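You operate a simulated robot arm through the tools that you are given. There is no shell and no other tool. Be economical: measure what you need, move in short steps, check, and stop when the job is done.

Carry out the task below with a simulated robot arm. There is one attempt and no reset: what you move stays moved.

TASK
Grip the long bolt, try both yellow-banded rings and take it out.
Fine: vice tight till the green pin shows; run each ring on till it binds or is fully on the thread, and lay it back; slacken the vice and stand the bolt head down on the table.
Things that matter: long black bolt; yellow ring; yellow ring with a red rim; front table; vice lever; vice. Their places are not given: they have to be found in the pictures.

It is judged by the outcome, as a careful person would: the job done as asked, and still so three seconds after it is handed in. It fails if anything else is knocked over, pushed out of place, dropped, spilled or broken.

THE ROBOT
A 7-joint arm with a two-finger parallel gripper, fixed in place. Base frame: the origin is at the foot of the arm, x ahead of it, y to its left, z up. Lengths are in mm, angles in degrees, forces in N, time in s.
With the tool pointing down near the work surface it reaches from about 300 to 700 mm from the base axis. Its first joint turns from -66.0 to 66.0 degrees. Payload 1.57 kg.
Tool frame: the origin (TCP) lies between the finger pads and is the grasp point; the fingertips stand 30 mm ahead of it; z points along the fingers, y is the line along which they close. The gripper opens to 110 mm. The fingers are 24 mm wide and 12 mm thick; the gripper's body (48 by 112 mm) begins 78 mm behind the TCP.
Orientation is told as [roll, pitch, yaw] about the base's x, y, z axes, in that order, counted from this pose: with the fingers straight down and closing along the base's y, the tool's x points along the base's -x, its y along +y and its z along -z.

THE INTERFACE
- The arm moves only by the tool step_arm. Its argument "motion" is a list of rows, each a list of 7 numbers: the gripper command, from -1 (fully open) to 1 (shut), values between in proportion, then the shift along the tool's x, y, z in m, then the turn, a rotation vector about the tool's x, y, z in degrees. In form: [[gripper, dx, dy, dz, rx, ry, rz], ...]. A call has 1 to 10 rows; each row is the pose to reach, as a shift and turn from the pose commanded when the call began, along the tool's axes at that moment. A row lasts 0.2 s, in which the tool goes at most 50 mm and 8.6 degrees; a call with a longer step from one row to the next is refused whole, and so is a gripper value outside its range. A pose out of reach is approached as far as the arm can. The call stops where the force on the tool passes 70 N (or 10 N more than at its start, if that is more) or the arm is blocked; 0.2 s more then pass. The fingers move at their own pace (about 108 mm/s each) and stop on an object; they squeeze with about 28 N. The grip force told is the motor's: it shows also when the fingers shut on nothing. Time passes only in rows, and 0.2 s behind the last, so rows that repeat a pose let the fingers close. It gives the time, the measured TCP pose, the force on the tool (base axes), the opening and the grip force at its end, in the units of the frame above (readings bear some noise).
- Cameras (640 x 400 px; columns grow to the right, rows downward): "scene" is fixed at [179.9, -395.9, 1413]; the picture's right is [0.82, -0.57, 0.00], its down [-0.24, -0.35, -0.91] and it looks along [0.52, 0.74, -0.42] (base axes); focal length 329 px, centre (320, 200). "wrist" rides on the gripper at [-36, 0, -80] in the tool frame; the picture's right is [0.00, -1.00, 0.00], its down [0.97, 0.00, -0.24] and it looks along [0.24, 0.00, 0.97] (tool axes); focal length 218 px, centre (320, 200).
- camera(camera): a new picture of that camera. No time passes.
- measure_at(camera, pixels): for up to 12 pixels [column, row] of the newest picture of that camera ("zoom" is the newest enlarged one), the place [x, y, z] in the base frame of the surface seen there, good to about 2 mm, but the place of the scene camera against the robot may be out by one fixed shift of up to 25 mm in any direction. No time passes.
- enlarge(camera, box): a new picture of the part [left, top, right, bottom] of that camera's present view, enlarged. No time passes.
- sign_off(): hands the job in; it is judged then, once.

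Work in short steps. Measure before you move; look again where a grasp or a placing could have gone wrong, and mend it. You have 80 turns and 38 pictures in all, the two below and enlarged ones among them. Open the gripper and draw the arm clear of the work before you hand the job in, unless the task says otherwise.

The tools are called after ">>>" by a JSON object that holds its "method" and its "body". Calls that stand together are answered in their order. step_arm: Moves the arm, as the interface text tells. Its arguments: {"type":"object","properties":{"motion":{"type":"array","items":{"type":"array","items":{"type":"number"}}}},"required":["motion"]} The other tools are called the same way: camera (camera) takes a picture; measure_at (camera, pixels) gives the place of the surface under pixels of a picture; enlarge (camera, box) takes an enlarged picture of a part of a camera's view; sign_off () hands the job in.

At the start:

```text
t: 0.0
tool_pos: [333.4, 145.6, 1234.3]
tool_rot: [0.1, 0.0, 0.0]
force: [-0.4, 0.9, 0.4]
finger_gap: 109.9
grip_force: 0.1
```

scene: 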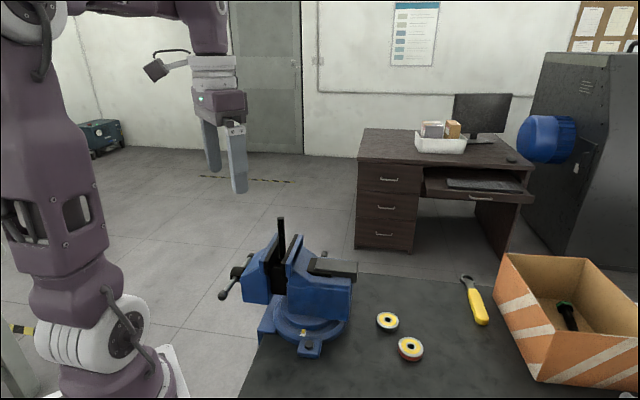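
wrist: 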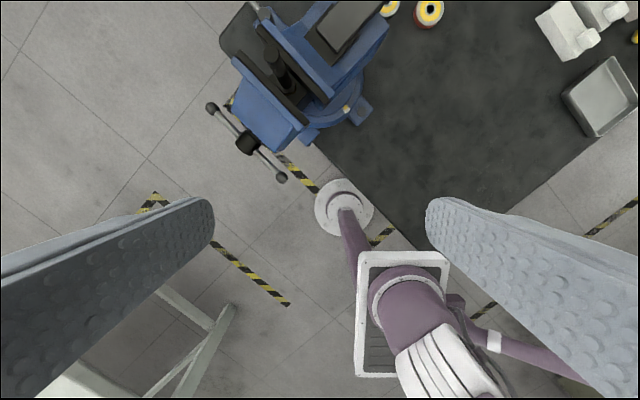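

The vice is seen at scene (300,280), with a black bolt upright in its jaws at (281,240), and two rings at (388,321) and (411,348). I enlarge these for detail.

>>> {"method": "enlarge", "body": {"camera": "scene", "box": [210, 205, 370, 365]}}

>>> {"method": "enlarge", "body": {"camera": "scene", "box": [360, 250, 640, 400]}}

>>> {"method": "enlarge", "body": {"camera": "wrist", "box": [190, 0, 450, 200]}}

```text
2.50 times, centred on (290, 285) of scene
```

zoom: 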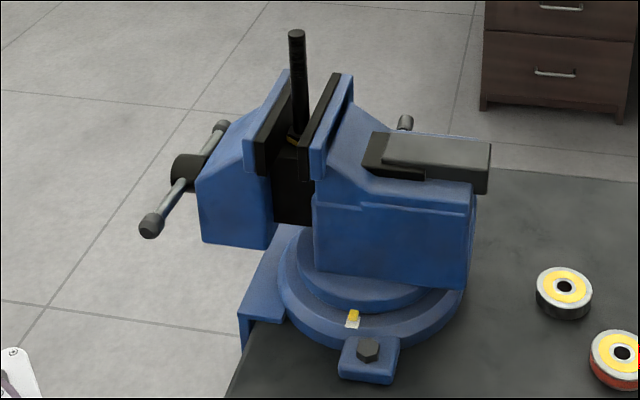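

```text
2.29 times, centred on (500, 325) of scene
```

zoom: 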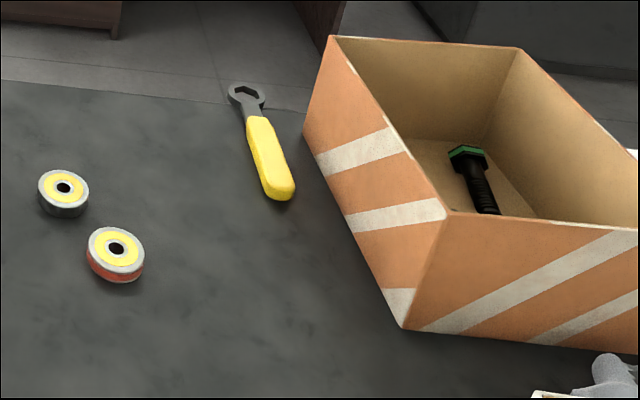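

```text
2.00 times, centred on (320, 100) of wrist
```

zoom: 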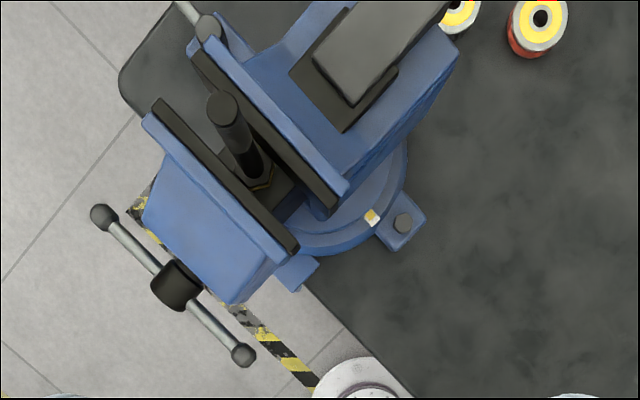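

The long bolt stands head-down in open jaws, wrist zoom (222,105) for its top. I measure jaws, bolt, handle and rings from this zoom.

>>> {"method": "measure_at", "body": {"camera": "zoom", "pixels": [[222, 105], [262, 185], [104, 216], [243, 355], [176, 285], [208, 28], [270, 215], [290, 170], [371, 217], [541, 18], [459, 4], [360, 50]]}}

>>> {"method": "measure_at", "body": {"camera": "scene", "pixels": [[281, 219], [284, 258], [223, 295], [250, 257], [388, 318], [411, 345], [312, 253], [440, 360], [303, 331], [245, 270], [341, 270], [272, 265]]}}

```text
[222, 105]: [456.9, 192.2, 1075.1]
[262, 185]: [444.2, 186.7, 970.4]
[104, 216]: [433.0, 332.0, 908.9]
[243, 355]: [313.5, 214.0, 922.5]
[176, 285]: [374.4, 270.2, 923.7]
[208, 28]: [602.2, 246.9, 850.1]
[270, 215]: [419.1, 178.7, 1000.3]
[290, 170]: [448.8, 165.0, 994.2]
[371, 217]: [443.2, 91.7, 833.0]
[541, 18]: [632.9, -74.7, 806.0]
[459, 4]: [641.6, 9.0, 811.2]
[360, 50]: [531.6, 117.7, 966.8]
```

```text
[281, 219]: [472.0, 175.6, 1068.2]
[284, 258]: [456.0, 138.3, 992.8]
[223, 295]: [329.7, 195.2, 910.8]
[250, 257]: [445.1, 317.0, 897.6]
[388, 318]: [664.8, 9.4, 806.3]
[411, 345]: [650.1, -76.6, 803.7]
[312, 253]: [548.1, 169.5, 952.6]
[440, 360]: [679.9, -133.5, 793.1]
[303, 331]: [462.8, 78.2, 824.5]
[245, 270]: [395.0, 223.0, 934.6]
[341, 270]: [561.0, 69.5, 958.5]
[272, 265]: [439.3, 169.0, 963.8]
```

The vice axis runs about 45° in the plane; the front handle bar is level from (433,332) to (313,214), and there is another knob near (602,247,850). I move above for a better look.

>>> {"method": "step_arm", "body": {"motion": [[-1, -0.035, 0.01, 0, 0, 0, 0], [-1, -0.07, 0.02, 0, 0, 0, 0], [-1, -0.105, 0.03, 0, 0, 0, 0], [-1, -0.14, 0.04, 0, 0, 0, 0], [-1, -0.175, 0.05, 0, 0, 0, 0], [-1, -0.21, 0.06, 0, 0, 0, 0], [-1, -0.21, 0.06, 0, 0, 0, 0]]}}

>>> {"method": "camera", "body": {"camera": "wrist"}}

```text
t: 1.6
tool_pos: [526.8, 198.7, 1226.8]
tool_rot: [0.0, 0.0, 0.0]
force: [0.3, 0.7, -0.8]
finger_gap: 109.9
grip_force: 0.1
out of reach, approached as far as the arm can: row 6, 7
```

```text
32 pictures are left
```

wrist: 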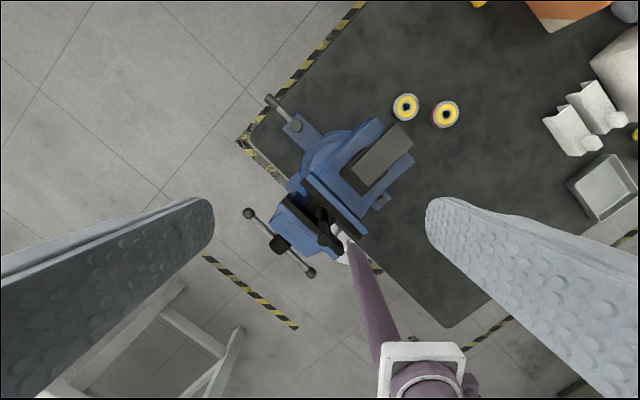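

>>> {"method": "enlarge", "body": {"camera": "wrist", "box": [220, 80, 476, 240]}}

```text
2.50 times, centred on (348, 160) of wrist
```

zoom: 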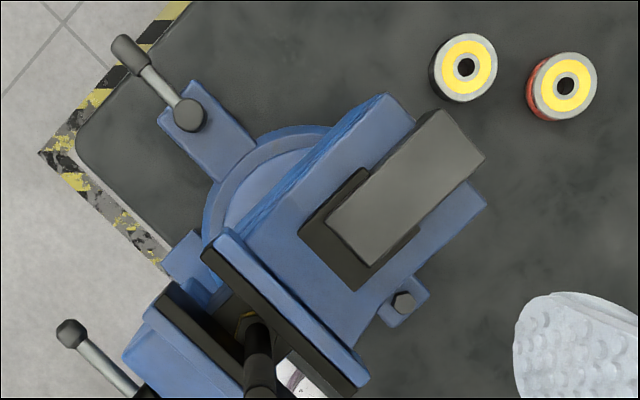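

The second lever at zoom (188,112) sits on the swivel base lug (swivel lock); the T-bar is the vice's own lever. I measure jaws and lever, rings in detail.

>>> {"method": "measure_at", "body": {"camera": "zoom", "pixels": [[188, 115], [125, 45], [69, 333], [210, 250], [350, 380], [165, 290], [243, 318], [467, 66], [496, 60], [435, 75], [567, 86], [575, 55]]}}

>>> {"method": "enlarge", "body": {"camera": "wrist", "box": [230, 170, 390, 290]}}

```text
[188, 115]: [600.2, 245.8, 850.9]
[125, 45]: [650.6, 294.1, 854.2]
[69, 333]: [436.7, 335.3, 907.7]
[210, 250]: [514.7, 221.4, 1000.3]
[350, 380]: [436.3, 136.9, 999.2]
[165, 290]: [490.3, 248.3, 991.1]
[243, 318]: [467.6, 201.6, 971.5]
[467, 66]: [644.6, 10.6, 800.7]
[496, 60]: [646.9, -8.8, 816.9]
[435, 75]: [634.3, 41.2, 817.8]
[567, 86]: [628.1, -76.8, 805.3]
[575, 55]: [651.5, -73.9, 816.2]
```

```text
3.33 times, centred on (310, 230) of wrist
```

zoom: 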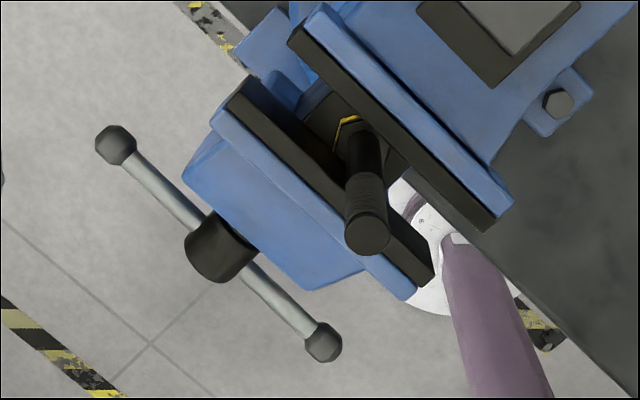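

>>> {"method": "measure_at", "body": {"camera": "zoom", "pixels": [[366, 240], [350, 120], [340, 125], [116, 140], [323, 345], [170, 195], [275, 295], [215, 255], [240, 95], [425, 270], [300, 45], [485, 225]]}}

```text
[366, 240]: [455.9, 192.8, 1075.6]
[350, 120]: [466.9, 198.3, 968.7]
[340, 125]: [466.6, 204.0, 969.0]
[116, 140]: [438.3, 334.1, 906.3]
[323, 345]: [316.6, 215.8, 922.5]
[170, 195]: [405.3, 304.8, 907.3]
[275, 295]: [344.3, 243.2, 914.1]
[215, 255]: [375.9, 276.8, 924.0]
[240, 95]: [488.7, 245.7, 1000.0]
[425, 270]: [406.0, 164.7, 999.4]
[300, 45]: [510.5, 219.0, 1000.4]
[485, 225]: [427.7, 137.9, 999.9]
```

Bar centre is about (377,275,905), radius about 84, and tightening means the robot-side end (316,216,922) goes down. I'll push it down with shut fingertips; first move over it with the tool yawed −45°.

>>> {"method": "step_arm", "body": {"motion": [[1, 0.0205, 0.0039, 0, 0, 0, 4.5], [1, 0.041, 0.0078, 0, 0, 0, 9], [1, 0.0615, 0.0117, 0, 0, 0, 13.5], [1, 0.082, 0.0156, 0, 0, 0, 18], [1, 0.1025, 0.0195, 0, 0, 0, 22.5], [1, 0.123, 0.0234, 0, 0, 0, 27], [1, 0.1435, 0.0273, 0, 0, 0, 31.5], [1, 0.164, 0.0312, 0.02, 0, 0, 36], [1, 0.1845, 0.0351, 0.05, 0, 0, 40.5], [1, 0.205, 0.039, 0.08, 0, 0, 45]]}}

```text
t: 3.8
tool_pos: [322.6, 238.9, 1144.9]
tool_rot: [-0.1, -0.1, -45.1]
force: [-0.3, 0.0, -0.1]
finger_gap: 0.1
grip_force: 21.3
```

Now tilt 25° so the gripper body leans away from the vice, and come down above the bar end.

>>> {"method": "step_arm", "body": {"motion": [[1, 0, 0, 0.02, 0, -5, 0], [1, 0, 0, 0.04, 0, -10, 0], [1, 0, 0, 0.06, 0, -15, 0], [1, 0, 0, 0.08, 0, -20, 0], [1, 0, 0, 0.11, 0, -25, 0], [1, 0, 0, 0.14, 0, -25, 0], [1, 0, 0, 0.17, 0, -25, 0], [1, 0, 0, 0.17, 0, -25, 0]]}}

>>> {"method": "camera", "body": {"camera": "wrist"}}

>>> {"method": "enlarge", "body": {"camera": "scene", "box": [190, 190, 350, 350]}}

```text
t: 5.6
tool_pos: [325.0, 237.5, 974.9]
tool_rot: [0.0, -25.0, -45.0]
force: [0.8, -0.1, 0.3]
finger_gap: 0.1
grip_force: 21.5
```

```text
29 pictures are left
```

wrist: 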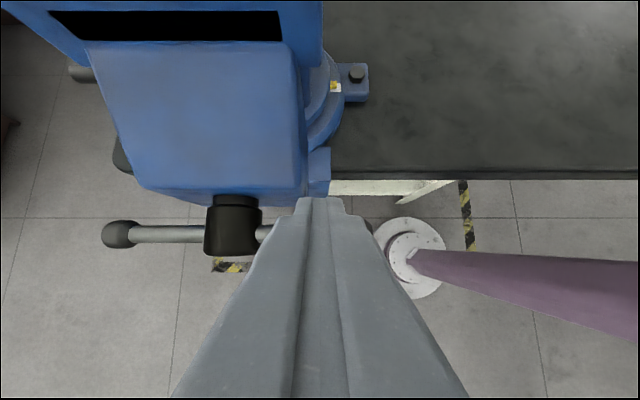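

```text
2.50 times, centred on (270, 270) of scene
```

zoom: 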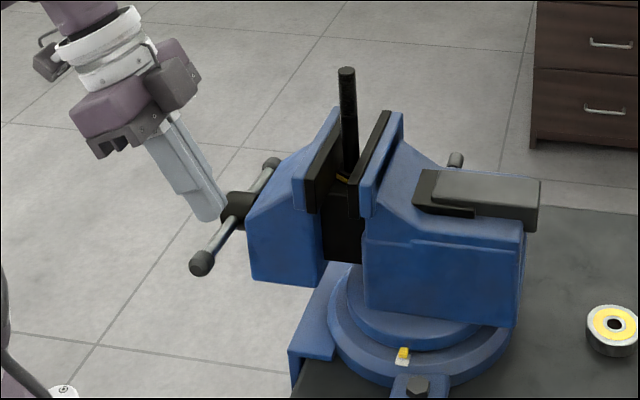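

The tip is about 63 mm from the hub over the bar. I push straight down in 10 mm rows.

>>> {"method": "step_arm", "body": {"motion": [[1, 0.0042, 0, 0.0091, 0, 0, 0], [1, 0.0085, 0, 0.0181, 0, 0, 0], [1, 0.0127, 0, 0.0272, 0, 0, 0], [1, 0.0169, 0, 0.0362, 0, 0, 0], [1, 0.0211, 0, 0.0453, 0, 0, 0], [1, 0.0254, 0, 0.0544, 0, 0, 0]]}}

>>> {"method": "enlarge", "body": {"camera": "scene", "box": [190, 190, 350, 350]}}

```text
t: 7.0
tool_pos: [322.9, 238.5, 915.4]
tool_rot: [0.0, -25.0, -44.9]
force: [0.6, 5.3, 15.5]
finger_gap: 0.1
grip_force: 20.9
```

```text
2.50 times, centred on (270, 270) of scene
```

zoom: 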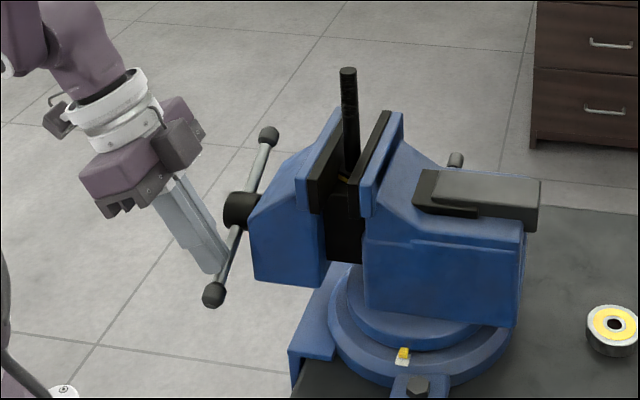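

The bar turns easily (15 N). I follow the arc further down and hub-ward.

>>> {"method": "step_arm", "body": {"motion": [[1, 0.0042, 0.003, 0.0091, 0, 0, 0], [1, 0.008, 0.008, 0.0172, 0, 0, 0], [1, 0.0106, 0.014, 0.0227, 0, 0, 0], [1, 0.0131, 0.02, 0.0281, 0, 0, 0], [1, 0.0148, 0.026, 0.0317, 0, 0, 0]]}}

>>> {"method": "enlarge", "body": {"camera": "scene", "box": [190, 190, 350, 350]}}

```text
t: 8.2
tool_pos: [339.8, 256.3, 879.8]
tool_rot: [-0.1, -24.9, -45.0]
force: [-13.1, -5.2, 22.4]
finger_gap: 0.2
grip_force: 21.0
```

```text
2.50 times, centred on (270, 270) of scene
```

zoom: 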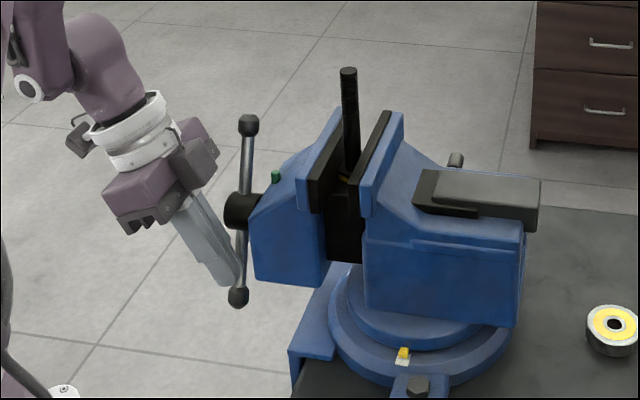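

A green pin now shows on the front jaw block at zoom (275,178): vice is tight. I back off outward and up, then check.

>>> {"method": "step_arm", "body": {"motion": [[1, 0, -0.02, 0, 0, 0, 0], [1, 0, -0.04, 0, 0, 0, 0], [1, -0.01, -0.06, -0.03, 0, 0, 0], [1, -0.03, -0.06, -0.065, 0, 0, 0], [1, -0.05, -0.06, -0.11, 0, 0, 0], [1, -0.07, -0.06, -0.15, 0, 0, 0], [1, -0.09, -0.06, -0.19, 0, 0, 0], [1, -0.11, -0.06, -0.23, 0, 0, 0], [1, -0.12, -0.06, -0.26, 0, 0, 0]]}}

>>> {"method": "enlarge", "body": {"camera": "scene", "box": [210, 200, 310, 270]}}

```text
t: 10.2
tool_pos: [296.1, 215.8, 1167.3]
tool_rot: [-0.1, -25.1, -44.8]
force: [0.2, 0.4, 0.6]
finger_gap: 0.0
grip_force: 21.0
out of reach, approached as far as the arm can: row 1, 2, 3
```

```text
5.71 times, centred on (260, 235) of scene
```

zoom: 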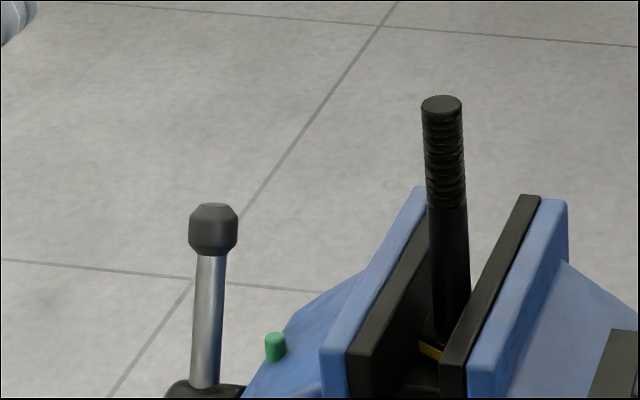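

Pin stays green, lever end at top. Now straighten the tool.

>>> {"method": "step_arm", "body": {"motion": [[-1, 0, 0, 0, 0, 6, 0], [-1, 0, 0, 0, 0, 12, 0], [-1, 0, 0, 0, 0, 18, 0], [-1, 0, 0, 0, 0, 25, 0]]}}

```text
t: 11.2
tool_pos: [296.2, 216.2, 1166.9]
tool_rot: [0.0, 0.0, -45.0]
force: [0.1, -0.8, -1.0]
finger_gap: 109.9
grip_force: 0.0
```

Travel over the table in front of the rings and yaw back to 0.

>>> {"method": "step_arm", "body": {"motion": [[-1, -0.037, 0.0045, 0, 0, 0, -4.5], [-1, -0.074, 0.009, 0, 0, 0, -9], [-1, -0.111, 0.0135, 0, 0, 0, -13.5], [-1, -0.148, 0.018, 0, 0, 0, -18], [-1, -0.185, 0.0225, 0, 0, 0, -22.5], [-1, -0.222, 0.027, 0, 0, 0, -27], [-1, -0.259, 0.0315, 0.02, 0, 0, -31.5], [-1, -0.296, 0.036, 0.05, 0, 0, -36], [-1, -0.333, 0.0405, 0.08, 0, 0, -40.5], [-1, -0.3705, 0.045, 0.11, 0, 0, -45]]}}

>>> {"method": "camera", "body": {"camera": "wrist"}}

```text
t: 13.4
tool_pos: [590.6, -17.5, 1053.0]
tool_rot: [0.0, 0.1, 0.1]
force: [-0.5, 0.0, -0.6]
finger_gap: 109.9
grip_force: 0.0
```

```text
24 pictures are left
```

wrist: 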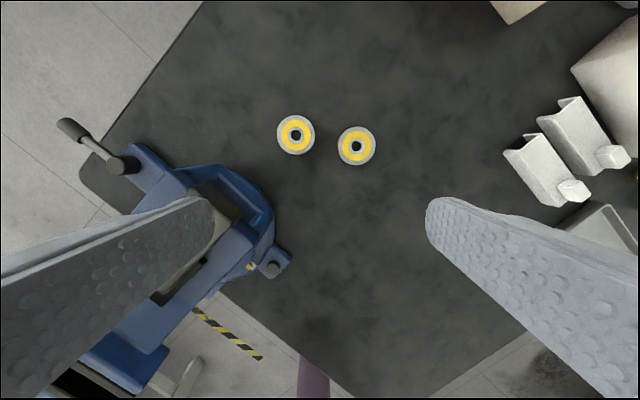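

Rings at wrist (296,135) and (356,146). I measure their rims.

>>> {"method": "measure_at", "body": {"camera": "wrist", "pixels": [[280, 135], [312, 134], [296, 119], [296, 150], [296, 134], [340, 146], [372, 145], [356, 131], [356, 162], [356, 145], [289, 135], [349, 146]]}}

>>> {"method": "enlarge", "body": {"camera": "wrist", "box": [260, 100, 400, 187]}}

```text
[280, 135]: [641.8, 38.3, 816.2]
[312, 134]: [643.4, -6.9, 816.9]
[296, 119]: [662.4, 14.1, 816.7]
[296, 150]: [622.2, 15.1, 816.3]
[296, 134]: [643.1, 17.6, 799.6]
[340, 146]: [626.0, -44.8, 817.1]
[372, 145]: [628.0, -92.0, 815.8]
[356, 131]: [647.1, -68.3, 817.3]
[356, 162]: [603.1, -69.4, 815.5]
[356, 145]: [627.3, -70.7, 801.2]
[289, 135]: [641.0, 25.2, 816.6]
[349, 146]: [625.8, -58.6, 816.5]
```

```text
4.57 times, centred on (330, 144) of wrist
```

zoom: 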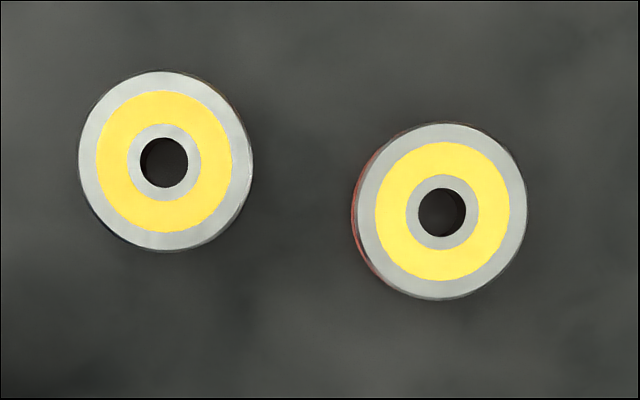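

Ring centres: yellow ≈(642,15.5), red-rim ≈(625.5,−69); OD ≈54, height 17, hole ≈15. I hover above the yellow ring with yaw +60 (clear of the other ring and vice) and check the vice's nearest corners.

>>> {"method": "measure_at", "body": {"camera": "wrist", "pixels": [[240, 197], [272, 222], [290, 262], [235, 210], [255, 195], [275, 205]]}}

>>> {"method": "step_arm", "body": {"motion": [[-0.45, -0.006, 0.004, 0.01, 0, 0, -7.5], [-0.45, -0.013, 0.008, 0.03, 0, 0, -15], [-0.45, -0.019, 0.012, 0.05, 0, 0, -22.5], [-0.45, -0.026, 0.016, 0.07, 0, 0, -30], [-0.45, -0.032, 0.02, 0.09, 0, 0, -37.5], [-0.45, -0.039, 0.025, 0.105, 0, 0, -45], [-0.45, -0.045, 0.029, 0.12, 0, 0, -52.5], [-0.45, -0.0514, 0.033, 0.133, 0, 0, -60], [-0.45, -0.0514, 0.033, 0.133, 0, 0, -60]]}}

>>> {"method": "camera", "body": {"camera": "wrist"}}

```text
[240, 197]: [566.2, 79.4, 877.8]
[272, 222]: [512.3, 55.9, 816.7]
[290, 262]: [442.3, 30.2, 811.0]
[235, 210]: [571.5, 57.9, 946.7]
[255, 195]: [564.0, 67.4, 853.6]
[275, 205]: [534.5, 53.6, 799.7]
```

```text
t: 15.4
tool_pos: [640.5, 19.1, 924.7]
tool_rot: [-0.1, 0.0, 60.1]
force: [0.3, 0.2, 0.2]
finger_gap: 79.6
grip_force: 0.1
```

```text
22 pictures are left
```

wrist: 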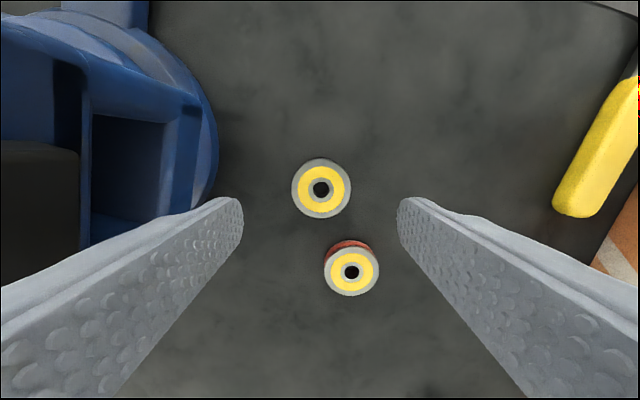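

Measure the yellow ring again from here to centre on it.

>>> {"method": "measure_at", "body": {"camera": "wrist", "pixels": [[293, 188], [349, 188], [321, 162], [321, 216], [313, 188], [330, 188], [302, 168], [341, 209], [150, 60], [190, 190], [80, 250], [210, 130]]}}

```text
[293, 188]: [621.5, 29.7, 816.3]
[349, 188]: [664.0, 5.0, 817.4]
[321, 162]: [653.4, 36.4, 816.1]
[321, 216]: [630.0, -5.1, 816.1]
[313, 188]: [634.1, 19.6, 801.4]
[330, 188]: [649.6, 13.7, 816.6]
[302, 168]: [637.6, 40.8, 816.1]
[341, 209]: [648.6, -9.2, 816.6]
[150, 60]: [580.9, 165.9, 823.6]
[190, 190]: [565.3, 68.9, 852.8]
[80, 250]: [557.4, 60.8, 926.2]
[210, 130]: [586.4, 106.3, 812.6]
```

Adjust by (+2,−3) mm, descend to TCP z≈834 and close.

>>> {"method": "step_arm", "body": {"motion": [[-0.45, 0.0016, -0.0032, 0.02, 0, 0, 0], [-0.45, 0.0016, -0.0032, 0.045, 0, 0, 0], [-0.45, 0.0016, -0.0032, 0.07, 0, 0, 0], [-0.45, 0.0016, -0.0032, 0.085, 0, 0, 0], [-0.45, 0.0016, -0.0032, 0.0905, 0, 0, 0], [-0.45, 0.0016, -0.0032, 0.0905, 0, 0, 0], [0.3, 0.0016, -0.0032, 0.0905, 0, 0, 0], [0.3, 0.0016, -0.0032, 0.0905, 0, 0, 0]]}}

```text
t: 17.2
tool_pos: [643.1, 15.0, 833.9]
tool_rot: [0.1, 0.0, 60.1]
force: [-0.8, 0.3, 0.6]
finger_gap: 53.1
grip_force: 28.0
```

Ring held (53.1). Lift it and draw back clear.

>>> {"method": "step_arm", "body": {"motion": [[0.3, 0, 0, -0.02, 0, 0, 0], [0.3, 0, 0, -0.05, 0, 0, 0], [0.3, 0.005, 0.004, -0.085, 0, 0, 0], [0.3, 0.015, 0.012, -0.12, 0, 0, 0], [0.3, 0.025, 0.02, -0.155, 0, 0, 0], [0.3, 0.035, 0.028, -0.19, 0, 0, 0], [0.3, 0.045, 0.036, -0.225, 0, 0, 0], [0.3, 0.055, 0.044, -0.26, 0, 0, 0], [0.3, 0.065, 0.05, -0.29, 0, 0, 0], [0.3, 0.072, 0.0544, -0.316, 0, 0, 0]]}}

```text
t: 19.4
tool_pos: [559.1, -18.8, 1150.8]
tool_rot: [-0.1, 0.0, 60.1]
force: [-0.1, -0.2, -1.7]
finger_gap: 53.0
grip_force: 28.3
```

Move to a viewing spot near the bolt.

>>> {"method": "step_arm", "body": {"motion": [[0.3, -0.009, 0.028, -0.003, 0, 0, 0], [0.3, -0.018, 0.056, -0.006, 0, 0, 0], [0.3, -0.027, 0.084, -0.009, 0, 0, 0], [0.3, -0.036, 0.112, -0.012, 0, 0, 0], [0.3, -0.045, 0.14, -0.015, 0, 0, 0], [0.3, -0.053, 0.168, -0.018, 0, 0, 0], [0.3, -0.061, 0.1945, -0.02, 0, 0, 0], [0.3, -0.061, 0.1945, -0.02, 0, 0, 0], [0.3, -0.061, 0.1945, -0.02, 0, 0, 0]]}}

>>> {"method": "camera", "body": {"camera": "wrist"}}

```text
t: 21.4
tool_pos: [419.4, 132.1, 1169.2]
tool_rot: [0.0, 0.0, 60.0]
force: [0.1, 1.5, -2.2]
finger_gap: 52.9
grip_force: 27.9
```

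```text
21 pictures are left
```

wrist: 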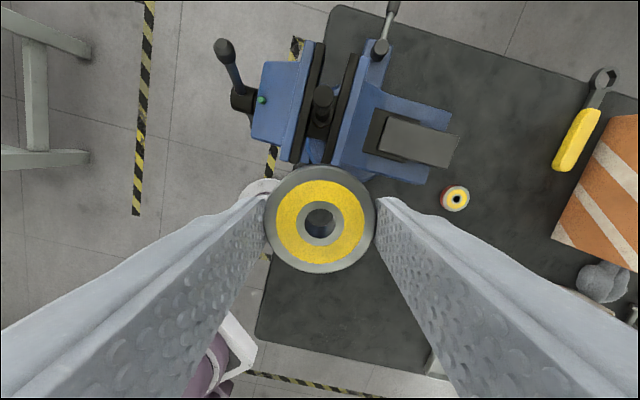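

>>> {"method": "enlarge", "body": {"camera": "wrist", "box": [260, 70, 388, 150]}}

>>> {"method": "measure_at", "body": {"camera": "wrist", "pixels": [[325, 91], [270, 220], [372, 220], [320, 172], [320, 266], [305, 222], [336, 222], [320, 208], [320, 237], [262, 100]]}}

```text
5.00 times, centred on (324, 110) of wrist
```

zoom: 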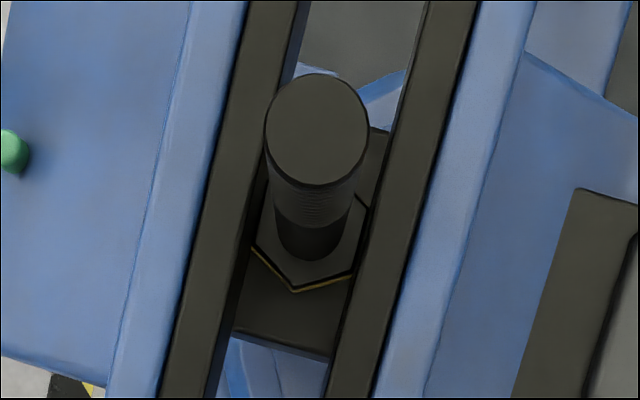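

```text
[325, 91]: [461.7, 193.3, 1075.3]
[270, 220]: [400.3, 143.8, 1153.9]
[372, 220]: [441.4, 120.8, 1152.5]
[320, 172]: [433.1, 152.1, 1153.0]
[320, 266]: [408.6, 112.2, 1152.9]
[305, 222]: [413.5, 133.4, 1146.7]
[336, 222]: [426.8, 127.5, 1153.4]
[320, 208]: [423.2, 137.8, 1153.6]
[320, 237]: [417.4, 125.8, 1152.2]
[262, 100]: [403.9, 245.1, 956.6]
```

Measure the bolt-top centre and rim on the enlarged picture.

>>> {"method": "measure_at", "body": {"camera": "zoom", "pixels": [[317, 129], [270, 129], [364, 129], [317, 78], [317, 180], [285, 92], [350, 166], [285, 166], [350, 92]]}}

>>> {"method": "enlarge", "body": {"camera": "wrist", "box": [256, 157, 384, 285]}}

```text
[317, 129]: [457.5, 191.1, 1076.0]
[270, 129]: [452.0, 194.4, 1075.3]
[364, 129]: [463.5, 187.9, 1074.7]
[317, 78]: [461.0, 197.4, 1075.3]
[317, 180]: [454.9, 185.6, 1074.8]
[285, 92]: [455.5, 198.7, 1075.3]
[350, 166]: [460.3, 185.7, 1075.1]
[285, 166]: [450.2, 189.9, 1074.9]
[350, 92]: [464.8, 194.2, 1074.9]
```

```text
3.12 times, centred on (320, 221) of wrist
```

zoom: 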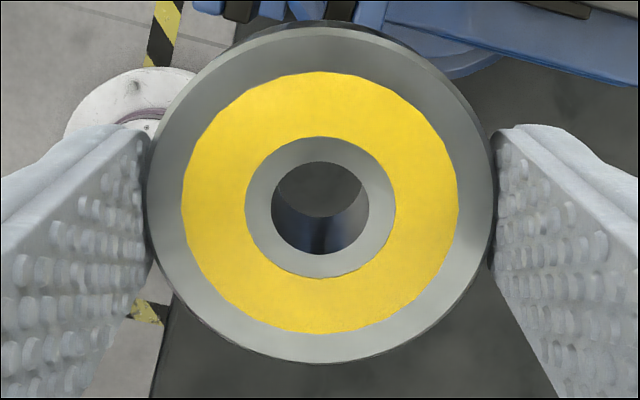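

Measure the ring around its hole.

>>> {"method": "measure_at", "body": {"camera": "zoom", "pixels": [[262, 208], [378, 208], [320, 152], [320, 264], [200, 208], [440, 208], [320, 90], [320, 318], [280, 168], [360, 248], [280, 248], [360, 168]]}}

```text
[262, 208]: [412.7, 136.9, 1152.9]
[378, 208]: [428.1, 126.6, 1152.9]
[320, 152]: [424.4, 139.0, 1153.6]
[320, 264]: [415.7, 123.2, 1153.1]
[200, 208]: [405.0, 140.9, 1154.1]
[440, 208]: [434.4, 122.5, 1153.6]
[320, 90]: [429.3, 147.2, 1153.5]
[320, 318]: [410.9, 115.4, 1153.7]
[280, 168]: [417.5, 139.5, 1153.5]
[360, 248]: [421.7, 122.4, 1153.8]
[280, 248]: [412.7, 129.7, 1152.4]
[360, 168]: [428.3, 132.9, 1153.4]
```

Ring centre (420.1,131.4), bolt centre (457.8,191.4). Shift by (37.7,60) and come down to just above the bolt top.

>>> {"method": "step_arm", "body": {"motion": [[0.3, -0.024, -0.001, 0, 0, 0, 0], [0.3, -0.048, -0.002, 0, 0, 0, 0], [0.3, -0.0708, -0.0026, 0, 0, 0, 0], [0.3, -0.0708, -0.0026, 0.02, 0, 0, 0], [0.3, -0.0708, -0.0026, 0.04, 0, 0, 0], [0.3, -0.0708, -0.0026, 0.055, 0, 0, 0], [0.3, -0.0708, -0.0026, 0.055, 0, 0, 0]]}}

>>> {"method": "enlarge", "body": {"camera": "wrist", "box": [256, 157, 384, 285]}}

```text
t: 23.0
tool_pos: [460.2, 189.4, 1116.3]
tool_rot: [0.0, 0.0, 59.9]
force: [0.0, 0.6, -1.1]
finger_gap: 53.0
grip_force: 28.9
```

```text
3.12 times, centred on (320, 221) of wrist
```

zoom: 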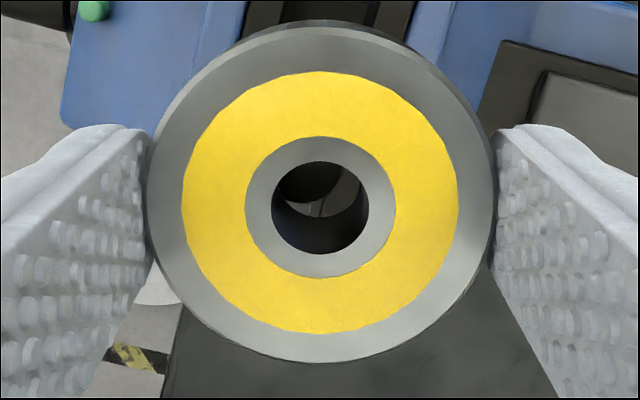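

I look closer through the hole to check alignment.

>>> {"method": "enlarge", "body": {"camera": "wrist", "box": [300, 203, 340, 243]}}

>>> {"method": "step_arm", "body": {"motion": [[0.3, 0, 0, 0, 0, 0, 0]]}}

```text
10.00 times, centred on (320, 223) of wrist
```

zoom: 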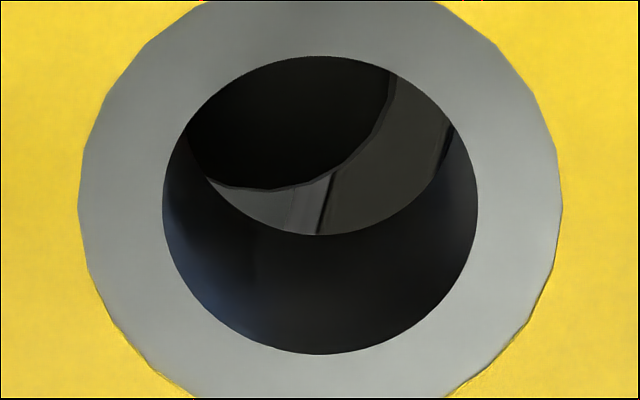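

```text
t: 23.4
tool_pos: [460.6, 190.3, 1115.9]
tool_rot: [0.0, 0.0, 60.0]
force: [-0.8, -0.6, -1.7]
finger_gap: 53.1
grip_force: 27.9
```

Bolt top (zoom (270,67)) is ~3 mm toward tool +y of the ring's axis, agreeing with the readings. I shift 3 mm and lower 5 mm, and look again.

>>> {"method": "step_arm", "body": {"motion": [[0.3, 0, 0.003, 0, 0, 0, 0], [0.3, 0, 0.003, 0.003, 0, 0, 0], [0.3, 0, 0.003, 0.005, 0, 0, 0], [0.3, 0, 0.003, 0.005, 0, 0, 0]]}}

>>> {"method": "enlarge", "body": {"camera": "wrist", "box": [300, 203, 340, 243]}}

```text
t: 24.4
tool_pos: [457.7, 192.0, 1108.4]
tool_rot: [-0.1, 0.0, 60.0]
force: [-0.4, 0.3, -1.5]
finger_gap: 53.0
grip_force: 27.7
```

```text
10.00 times, centred on (320, 223) of wrist
```

zoom: 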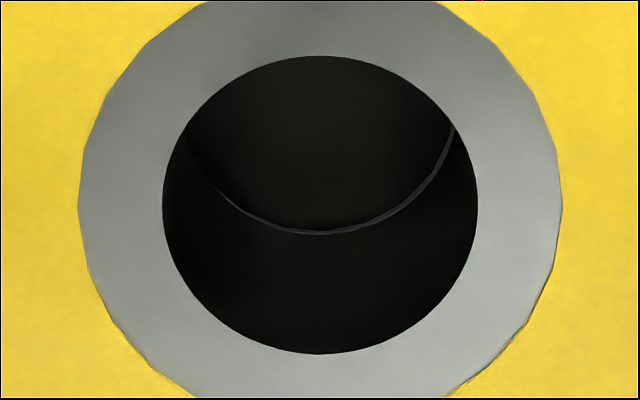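

Almost perfectly centred now. I lower gently, 8 mm at 1–2 mm per row, to feel for contact.

>>> {"method": "step_arm", "body": {"motion": [[0.3, 0, 0.0003, 0.001, 0, 0, 0], [0.3, 0, 0.0003, 0.002, 0, 0, 0], [0.3, 0, 0.0003, 0.003, 0, 0, 0], [0.3, 0, 0.0003, 0.004, 0, 0, 0], [0.3, 0, 0.0003, 0.005, 0, 0, 0], [0.3, 0, 0.0003, 0.006, 0, 0, 0]]}}

```text
t: 25.8
tool_pos: [457.6, 192.7, 1104.1]
tool_rot: [0.0, -0.1, 60.0]
force: [-4.4, 3.3, 20.7]
finger_gap: 53.2
grip_force: 28.3
```

Contact at ~20 N. Now turn clockwise (yaw decreasing) 80° with light feed.

>>> {"method": "step_arm", "body": {"motion": [[0.3, 0, 0, 0, 0, 0, 8], [0.3, 0, 0, 0.0002, 0, 0, 16], [0.3, 0, 0, 0.0003, 0, 0, 24], [0.3, 0, 0, 0.0004, 0, 0, 32], [0.3, 0, 0, 0.0006, 0, 0, 40], [0.3, 0, 0, 0.0008, 0, 0, 48], [0.3, 0, 0, 0.001, 0, 0, 56], [0.3, 0, 0, 0.0012, 0, 0, 64], [0.3, 0, 0, 0.0014, 0, 0, 72], [0.3, 0, 0, 0.0016, 0, 0, 80]]}}

>>> {"method": "enlarge", "body": {"camera": "scene", "box": [240, 190, 340, 252]}}

```text
t: 28.0
tool_pos: [457.5, 191.5, 1102.1]
tool_rot: [0.0, 0.0, -20.1]
force: [-4.4, 3.1, -10.7]
finger_gap: 53.1
grip_force: 27.6
```

```text
6.40 times, centred on (290, 221) of scene
```

zoom: 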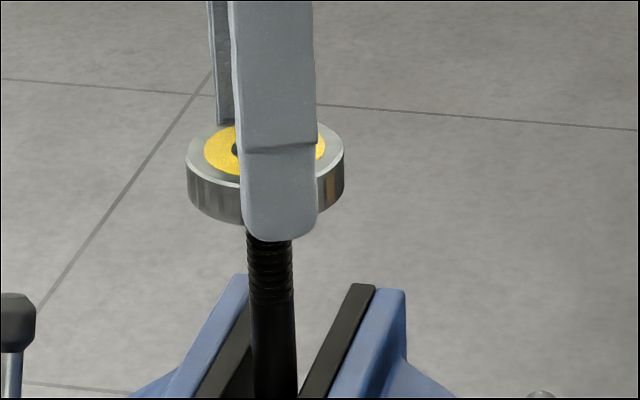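

Force went to −10.7 N: the thread engages and draws the ring down. Continue turning with more feed.

>>> {"method": "step_arm", "body": {"motion": [[0.3, 0, 0, 0.0006, 0, 0, 8], [0.3, 0, 0, 0.001, 0, 0, 16], [0.3, 0, 0, 0.0014, 0, 0, 24], [0.3, 0, 0, 0.0018, 0, 0, 32], [0.3, 0, 0, 0.0022, 0, 0, 40], [0.3, 0, 0, 0.0026, 0, 0, 48], [0.3, 0, 0, 0.003, 0, 0, 56], [0.3, 0, 0, 0.0034, 0, 0, 64], [0.3, 0, 0, 0.0038, 0, 0, 72], [0.3, 0, 0, 0.0042, 0, 0, 80]]}}

```text
t: 30.2
tool_pos: [456.7, 190.4, 1097.1]
tool_rot: [-0.1, -0.1, -100.2]
force: [0.4, 3.1, -4.0]
finger_gap: 53.1
grip_force: 28.5
```

Runs on well. Continue another 60° to see the wrist's limit.

>>> {"method": "step_arm", "body": {"motion": [[0.3, 0, 0, 0.0004, 0, 0, 7.5], [0.3, 0, 0, 0.0008, 0, 0, 15], [0.3, 0, 0, 0.0012, 0, 0, 22.5], [0.3, 0, 0, 0.0016, 0, 0, 30], [0.3, 0, 0, 0.002, 0, 0, 37.5], [0.3, 0, 0, 0.0024, 0, 0, 45], [0.3, 0, 0, 0.0028, 0, 0, 52.5], [0.3, 0, 0, 0.0032, 0, 0, 60]]}}

>>> {"method": "enlarge", "body": {"camera": "scene", "box": [240, 190, 340, 252]}}

```text
t: 32.0
tool_pos: [457.4, 191.5, 1093.7]
tool_rot: [-0.1, 0.0, -160.1]
force: [-7.9, 2.7, 11.8]
finger_gap: 53.4
grip_force: 28.0
```

```text
6.40 times, centred on (290, 221) of scene
```

zoom: 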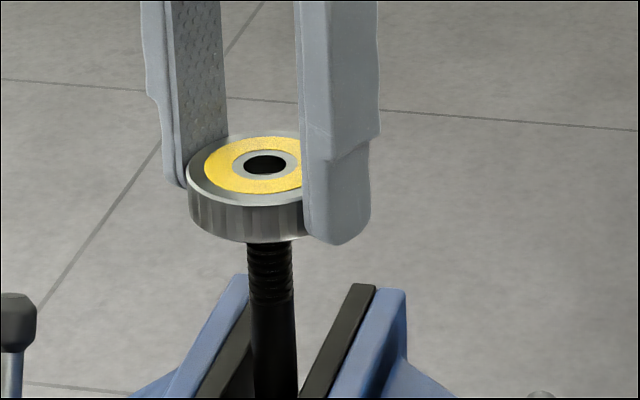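

Measure ring top and the bolt end within the hole.

>>> {"method": "measure_at", "body": {"camera": "zoom", "pixels": [[230, 170], [290, 155], [265, 190], [265, 168], [265, 171], [258, 165], [250, 235], [200, 160]]}}

>>> {"method": "enlarge", "body": {"camera": "wrist", "box": [280, 183, 360, 263]}}

```text
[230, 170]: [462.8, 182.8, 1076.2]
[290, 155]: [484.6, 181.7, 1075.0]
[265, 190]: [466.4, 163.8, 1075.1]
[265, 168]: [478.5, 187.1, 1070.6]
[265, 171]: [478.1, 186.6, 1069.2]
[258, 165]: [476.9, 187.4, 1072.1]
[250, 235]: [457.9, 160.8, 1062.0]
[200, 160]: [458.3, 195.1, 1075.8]
```

```text
5.00 times, centred on (320, 223) of wrist
```

zoom: 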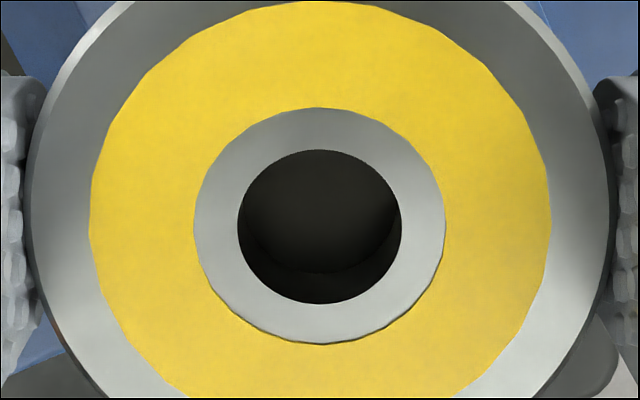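

Ring top is ~6–7 mm above the bolt end, so more turning is needed. Turn a further 30° with little feed and see whether the force falls.

>>> {"method": "step_arm", "body": {"motion": [[0.3, 0, 0, 0.0002, 0, 0, 7.5], [0.3, 0, 0, 0.0004, 0, 0, 15], [0.3, 0, 0, 0.0006, 0, 0, 22.5], [0.3, 0, 0, 0.0008, 0, 0, 30]]}}

>>> {"method": "measure_at", "body": {"camera": "wrist", "pixels": [[320, 216], [318, 212], [320, 200], [344, 224], [296, 224]]}}

```text
t: 33.0
tool_pos: [492.1, 182.2, 1093.4]
tool_rot: [-0.1, 0.0, 170.2]
force: [0.9, -0.2, 0.7]
finger_gap: 38.4
grip_force: 0.0
out of reach, approached as far as the arm can: row 1, 2, 3, 4
```

```text
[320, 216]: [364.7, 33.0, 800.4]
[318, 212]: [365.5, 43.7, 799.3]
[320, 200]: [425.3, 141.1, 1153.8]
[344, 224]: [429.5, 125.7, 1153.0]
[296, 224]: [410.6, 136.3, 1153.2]
```

The wrist limit threw the TCP aside and the fingers slipped off the ring. Look at the scene.

>>> {"method": "enlarge", "body": {"camera": "scene", "box": [220, 180, 360, 268]}}

```text
4.55 times, centred on (290, 224) of scene
```

zoom: 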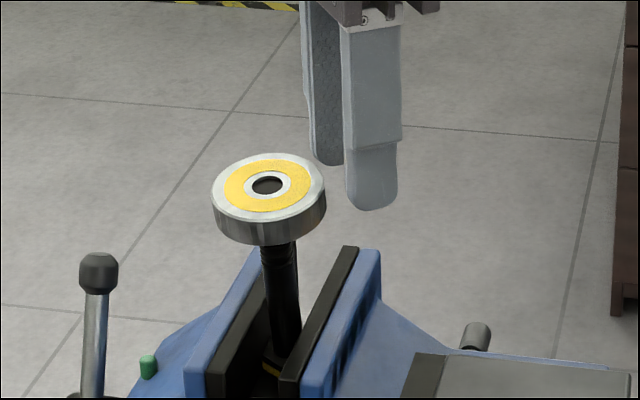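

Ring stays on the thread. I lift away sideways/upward and unwind the wrist.

>>> {"method": "step_arm", "body": {"motion": [[-0.1, 0.04, 0, -0.026, 0, 0, -8], [-0.1, 0.04, 0, -0.06, 0, 0, -16], [-0.45, 0.04, 0, -0.09, 0, 0, -24], [-0.45, 0.04, 0, -0.09, 0, 0, -32], [-0.45, 0.04, 0, -0.09, 0, 0, -40], [-0.45, 0.04, 0, -0.09, 0, 0, -48], [-0.45, 0.04, 0, -0.09, 0, 0, -56], [-0.45, 0.04, 0, -0.09, 0, 0, -64], [-0.45, 0.04, 0, -0.09, 0, 0, -72], [-0.45, 0.04, 0, -0.09, 0, 0, -80]]}}

```text
t: 35.2
tool_pos: [530.2, 171.7, 1186.7]
tool_rot: [0.1, 0.0, -109.8]
force: [-0.8, 0.0, 0.9]
finger_gap: 79.8
grip_force: 0.0
```

>>> {"method": "step_arm", "body": {"motion": [[-0.45, 0, 0, 0, 0, 0, -8.5], [-0.45, 0, 0, 0, 0, 0, -17], [-0.45, 0, 0, 0, 0, 0, -25.5], [-0.45, 0, 0, 0, 0, 0, -34], [-0.45, 0, 0, 0, 0, 0, -42.5], [-0.45, 0, 0, 0, 0, 0, -51], [-0.45, 0, 0, 0, 0, 0, -59.5], [-0.45, 0, 0, 0, 0, 0, -68], [-0.45, 0, 0, 0, 0, 0, -76.5], [-0.45, 0, 0, 0, 0, 0, -85]]}}

```text
t: 37.4
tool_pos: [529.7, 172.5, 1185.7]
tool_rot: [0.0, 0.0, -24.9]
force: [0.0, 1.2, 0.0]
finger_gap: 80.0
grip_force: 0.0
```

>>> {"method": "step_arm", "body": {"motion": [[-0.45, 0.008, -0.0015, 0, 0, 0, -7.5], [-0.45, 0.016, -0.003, 0, 0, 0, -15], [-0.45, 0.026, -0.005, 0, 0, 0, -22.5], [-0.45, 0.036, -0.0066, 0, 0, 0, -30], [-0.45, 0.046, -0.0084, 0, 0, 0, -37.5], [-0.45, 0.056, -0.01, 0.01, 0, 0, -45], [-0.45, 0.066, -0.012, 0.02, 0, 0, -52.5], [-0.45, 0.0734, -0.0134, 0.036, 0, 0, -60], [-0.45, 0.0734, -0.0134, 0.036, 0, 0, -60], [-0.45, 0.0734, -0.0134, 0.036, 0, 0, -60]]}}

>>> {"method": "camera", "body": {"camera": "wrist"}}

```text
t: 39.6
tool_pos: [458.8, 191.5, 1149.5]
tool_rot: [0.1, 0.1, 35.2]
force: [-0.1, -0.8, 0.6]
finger_gap: 79.9
grip_force: 0.1
```

```text
11 pictures are left
```

wrist: 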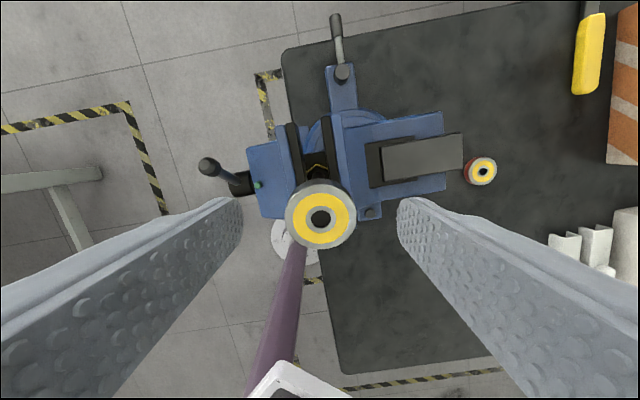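

Ring is level on the bolt at (320,217). Measure its rim and the bolt end in the hole.

>>> {"method": "measure_at", "body": {"camera": "wrist", "pixels": [[290, 215], [351, 215], [320, 188], [320, 243], [320, 213], [320, 216], [318, 218], [305, 215], [336, 215]]}}

```text
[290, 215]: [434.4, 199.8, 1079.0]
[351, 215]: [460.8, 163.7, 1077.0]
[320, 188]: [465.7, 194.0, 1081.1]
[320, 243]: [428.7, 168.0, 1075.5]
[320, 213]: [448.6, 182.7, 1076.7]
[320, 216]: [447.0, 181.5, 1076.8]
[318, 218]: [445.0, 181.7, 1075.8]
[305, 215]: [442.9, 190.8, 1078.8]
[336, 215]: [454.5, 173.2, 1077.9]
```

The ring reads centred at (447.5,181.5) and tilted ~7°: the bolt leans toward −x−y, along the jaws. I'll re-grip with closing direction along that lean (yaw +135) and straighten it; first turn above it.

>>> {"method": "step_arm", "body": {"motion": [[-0.45, 0.0014, 0, 0, 0, 0, -8], [-0.45, 0.003, 0, 0, 0, 0, -16], [-0.45, 0.0045, -0.0005, 0, 0, 0, -24], [-0.45, 0.006, -0.0007, 0, 0, 0, -32], [-0.45, 0.0075, -0.001, 0, 0, 0, -40], [-0.45, 0.009, -0.0012, 0, 0, 0, -48], [-0.45, 0.0105, -0.0014, 0, 0, 0, -56], [-0.45, 0.012, -0.0016, 0, 0, 0, -64], [-0.45, 0.0138, -0.0017, 0, 0, 0, -72], [-0.45, 0.0138, -0.0017, 0, 0, 0, -80]]}}

```text
t: 41.8
tool_pos: [448.4, 182.3, 1150.0]
tool_rot: [0.0, 0.1, 115.2]
force: [0.3, -0.4, 0.3]
finger_gap: 79.7
grip_force: 0.1
```

>>> {"method": "step_arm", "body": {"motion": [[-0.45, 0, 0, 0, 0, 0, -7], [-0.45, 0, 0, 0, 0, 0, -14], [-0.45, 0, 0, 0, 0, 0, -20], [-0.45, 0, 0, 0, 0, 0, -20]]}}

>>> {"method": "enlarge", "body": {"camera": "wrist", "box": [240, 150, 400, 250]}}

```text
t: 42.8
tool_pos: [448.0, 181.5, 1150.8]
tool_rot: [0.0, 0.0, 135.1]
force: [0.4, -1.3, 0.9]
finger_gap: 79.7
grip_force: 0.0
```

```text
4.00 times, centred on (320, 200) of wrist
```

zoom: 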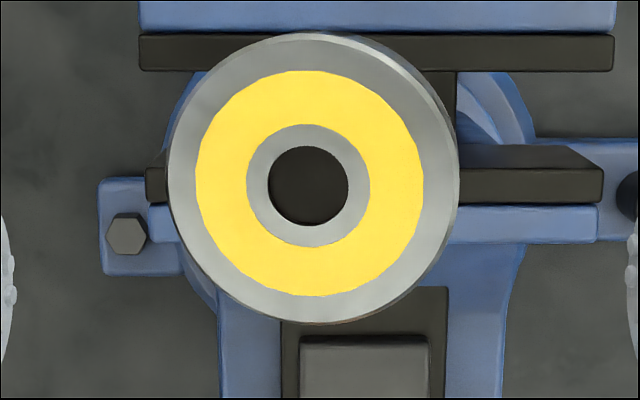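

Tilt the tool 7° to match the leaning ring, descend and grip.

>>> {"method": "step_arm", "body": {"motion": [[-0.45, 0, 0.0014, 0.01, 3.5, 0, 0], [-0.45, 0, 0.0028, 0.02, 7, 0, 0], [-0.45, 0, 0.0028, 0.032, 7, 0, 0], [-0.45, 0, 0.0028, 0.044, 7, 0, 0], [-0.45, 0, 0.0028, 0.056, 7, 0, 0], [-0.45, 0, 0.0028, 0.056, 7, 0, 0], [0.3, 0, 0.0028, 0.056, 7, 0, 0], [0.3, 0, 0.0028, 0.056, 7, 0, 0]]}}

```text
t: 44.6
tool_pos: [445.9, 181.0, 1093.5]
tool_rot: [-6.9, 0.1, 135.0]
force: [-3.3, -3.9, 0.2]
finger_gap: 52.6
grip_force: 28.0
```

Gripped (52.6) with little side force. Now straighten: move +b 16.5 mm while untilting 7°.

>>> {"method": "step_arm", "body": {"motion": [[0.3, 0, -0.0028, 0.0002, -1.2, 0, 0], [0.3, 0, -0.0056, 0.0004, -2.4, 0, 0], [0.3, 0, -0.0084, 0.0006, -3.6, 0, 0], [0.3, 0, -0.0112, 0.0008, -4.8, 0, 0], [0.3, 0, -0.0138, 0.001, -6, 0, 0], [0.3, 0, -0.0158, 0.0011, -7, 0, 0], [0.3, 0, -0.0158, 0.0011, -7, 0, 0]]}}

```text
t: 46.2
tool_pos: [457.1, 191.8, 1094.4]
tool_rot: [-0.1, 0.0, 135.1]
force: [-3.0, 1.4, 3.7]
finger_gap: 52.8
grip_force: 27.9
```

Straight again with small forces. Continue turning clockwise 80° with 3.2 mm feed.

>>> {"method": "step_arm", "body": {"motion": [[0.3, 0, 0, 0.0003, 0, 0, 8], [0.3, 0, 0, 0.0006, 0, 0, 16], [0.3, 0, 0, 0.0009, 0, 0, 24], [0.3, 0, 0, 0.0012, 0, 0, 32], [0.3, 0, 0, 0.0016, 0, 0, 40], [0.3, 0, 0, 0.002, 0, 0, 48], [0.3, 0, 0, 0.0023, 0, 0, 56], [0.3, 0, 0, 0.0026, 0, 0, 64], [0.3, 0, 0, 0.0029, 0, 0, 72], [0.3, 0, 0, 0.0032, 0, 0, 80]]}}

```text
t: 48.4
tool_pos: [457.2, 191.7, 1091.1]
tool_rot: [0.0, 0.0, 54.8]
force: [-5.0, 7.5, 11.4]
finger_gap: 52.2
grip_force: 27.8
```

>>> {"method": "step_arm", "body": {"motion": [[0.3, 0, 0, 0.0001, 0, 0, 8], [0.3, 0, 0, 0.0003, 0, 0, 16], [0.3, 0, 0, 0.0005, 0, 0, 24], [0.3, 0, 0, 0.0008, 0, 0, 32], [0.3, 0, 0, 0.0011, 0, 0, 40], [0.3, 0, 0, 0.0014, 0, 0, 48], [0.3, 0, 0, 0.0017, 0, 0, 56], [0.3, 0, 0, 0.002, 0, 0, 64], [0.3, 0, 0, 0.0023, 0, 0, 72], [0.3, 0, 0, 0.0026, 0, 0, 80]]}}

>>> {"method": "enlarge", "body": {"camera": "wrist", "box": [270, 180, 370, 260]}}

```text
t: 50.6
tool_pos: [457.7, 190.4, 1089.3]
tool_rot: [0.0, -0.1, -25.2]
force: [-4.8, 9.6, -11.3]
finger_gap: 51.9
grip_force: 28.6
```

```text
5.00 times, centred on (320, 220) of wrist
```

zoom: 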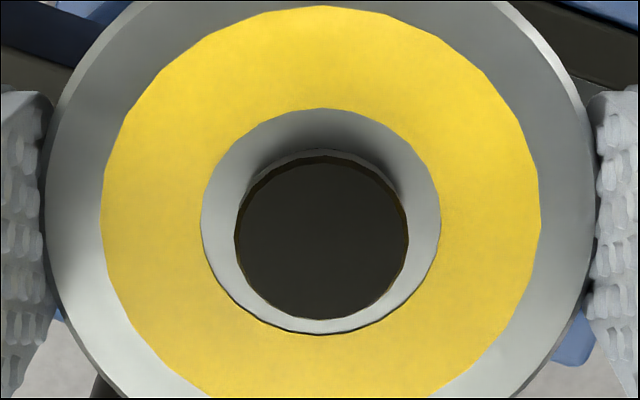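

The bolt end now looks flush or proud of the ring. Measure.

>>> {"method": "measure_at", "body": {"camera": "zoom", "pixels": [[320, 230], [300, 200], [345, 270], [320, 60], [320, 370], [150, 220], [490, 220], [215, 220], [428, 220], [320, 325]]}}

```text
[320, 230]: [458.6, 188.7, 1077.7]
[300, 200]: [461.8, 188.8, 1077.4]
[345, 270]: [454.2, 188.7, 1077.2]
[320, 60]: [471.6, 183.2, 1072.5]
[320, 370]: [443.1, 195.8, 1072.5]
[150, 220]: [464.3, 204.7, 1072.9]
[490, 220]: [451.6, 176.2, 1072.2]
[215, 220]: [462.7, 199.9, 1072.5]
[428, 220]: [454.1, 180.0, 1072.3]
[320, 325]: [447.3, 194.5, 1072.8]
```

Ring top 1072.5, bolt end 1077.5, still turning freely: ring one is fully on the thread. Now run it off: turn anticlockwise 160° with matching lift (~0.041 mm/deg).

>>> {"method": "step_arm", "body": {"motion": [[0.3, 0, 0, 0.0, 0, 0, -8], [0.3, 0, 0, -0.0003, 0, 0, -16], [0.3, 0, 0, -0.0006, 0, 0, -24], [0.3, 0, 0, -0.0009, 0, 0, -32], [0.3, 0, 0, -0.0012, 0, 0, -40], [0.3, 0, 0, -0.0015, 0, 0, -48], [0.3, 0, 0, -0.0018, 0, 0, -56], [0.3, 0, 0, -0.0021, 0, 0, -64], [0.3, 0, 0, -0.0024, 0, 0, -72], [0.3, 0, 0, -0.0027, 0, 0, -80]]}}

>>> {"method": "step_arm", "body": {"motion": [[0.3, 0, 0, -0.0003, 0, 0, -8], [0.3, 0, 0, -0.0006, 0, 0, -16], [0.3, 0, 0, -0.001, 0, 0, -24], [0.3, 0, 0, -0.0013, 0, 0, -32], [0.3, 0, 0, -0.0016, 0, 0, -40], [0.3, 0, 0, -0.002, 0, 0, -48], [0.3, 0, 0, -0.0023, 0, 0, -56], [0.3, 0, 0, -0.0026, 0, 0, -64], [0.3, 0, 0, -0.003, 0, 0, -72], [0.3, 0, 0, -0.0033, 0, 0, -80]]}}

```text
t: 52.8
tool_pos: [457.0, 190.8, 1091.6]
tool_rot: [0.0, -0.1, 55.1]
force: [0.5, 10.2, 8.9]
finger_gap: 51.9
grip_force: 27.7
```

```text
t: 55.0
tool_pos: [457.3, 190.1, 1094.5]
tool_rot: [0.0, 0.1, 135.1]
force: [5.2, 0.3, 3.2]
finger_gap: 51.8
grip_force: 27.9
```

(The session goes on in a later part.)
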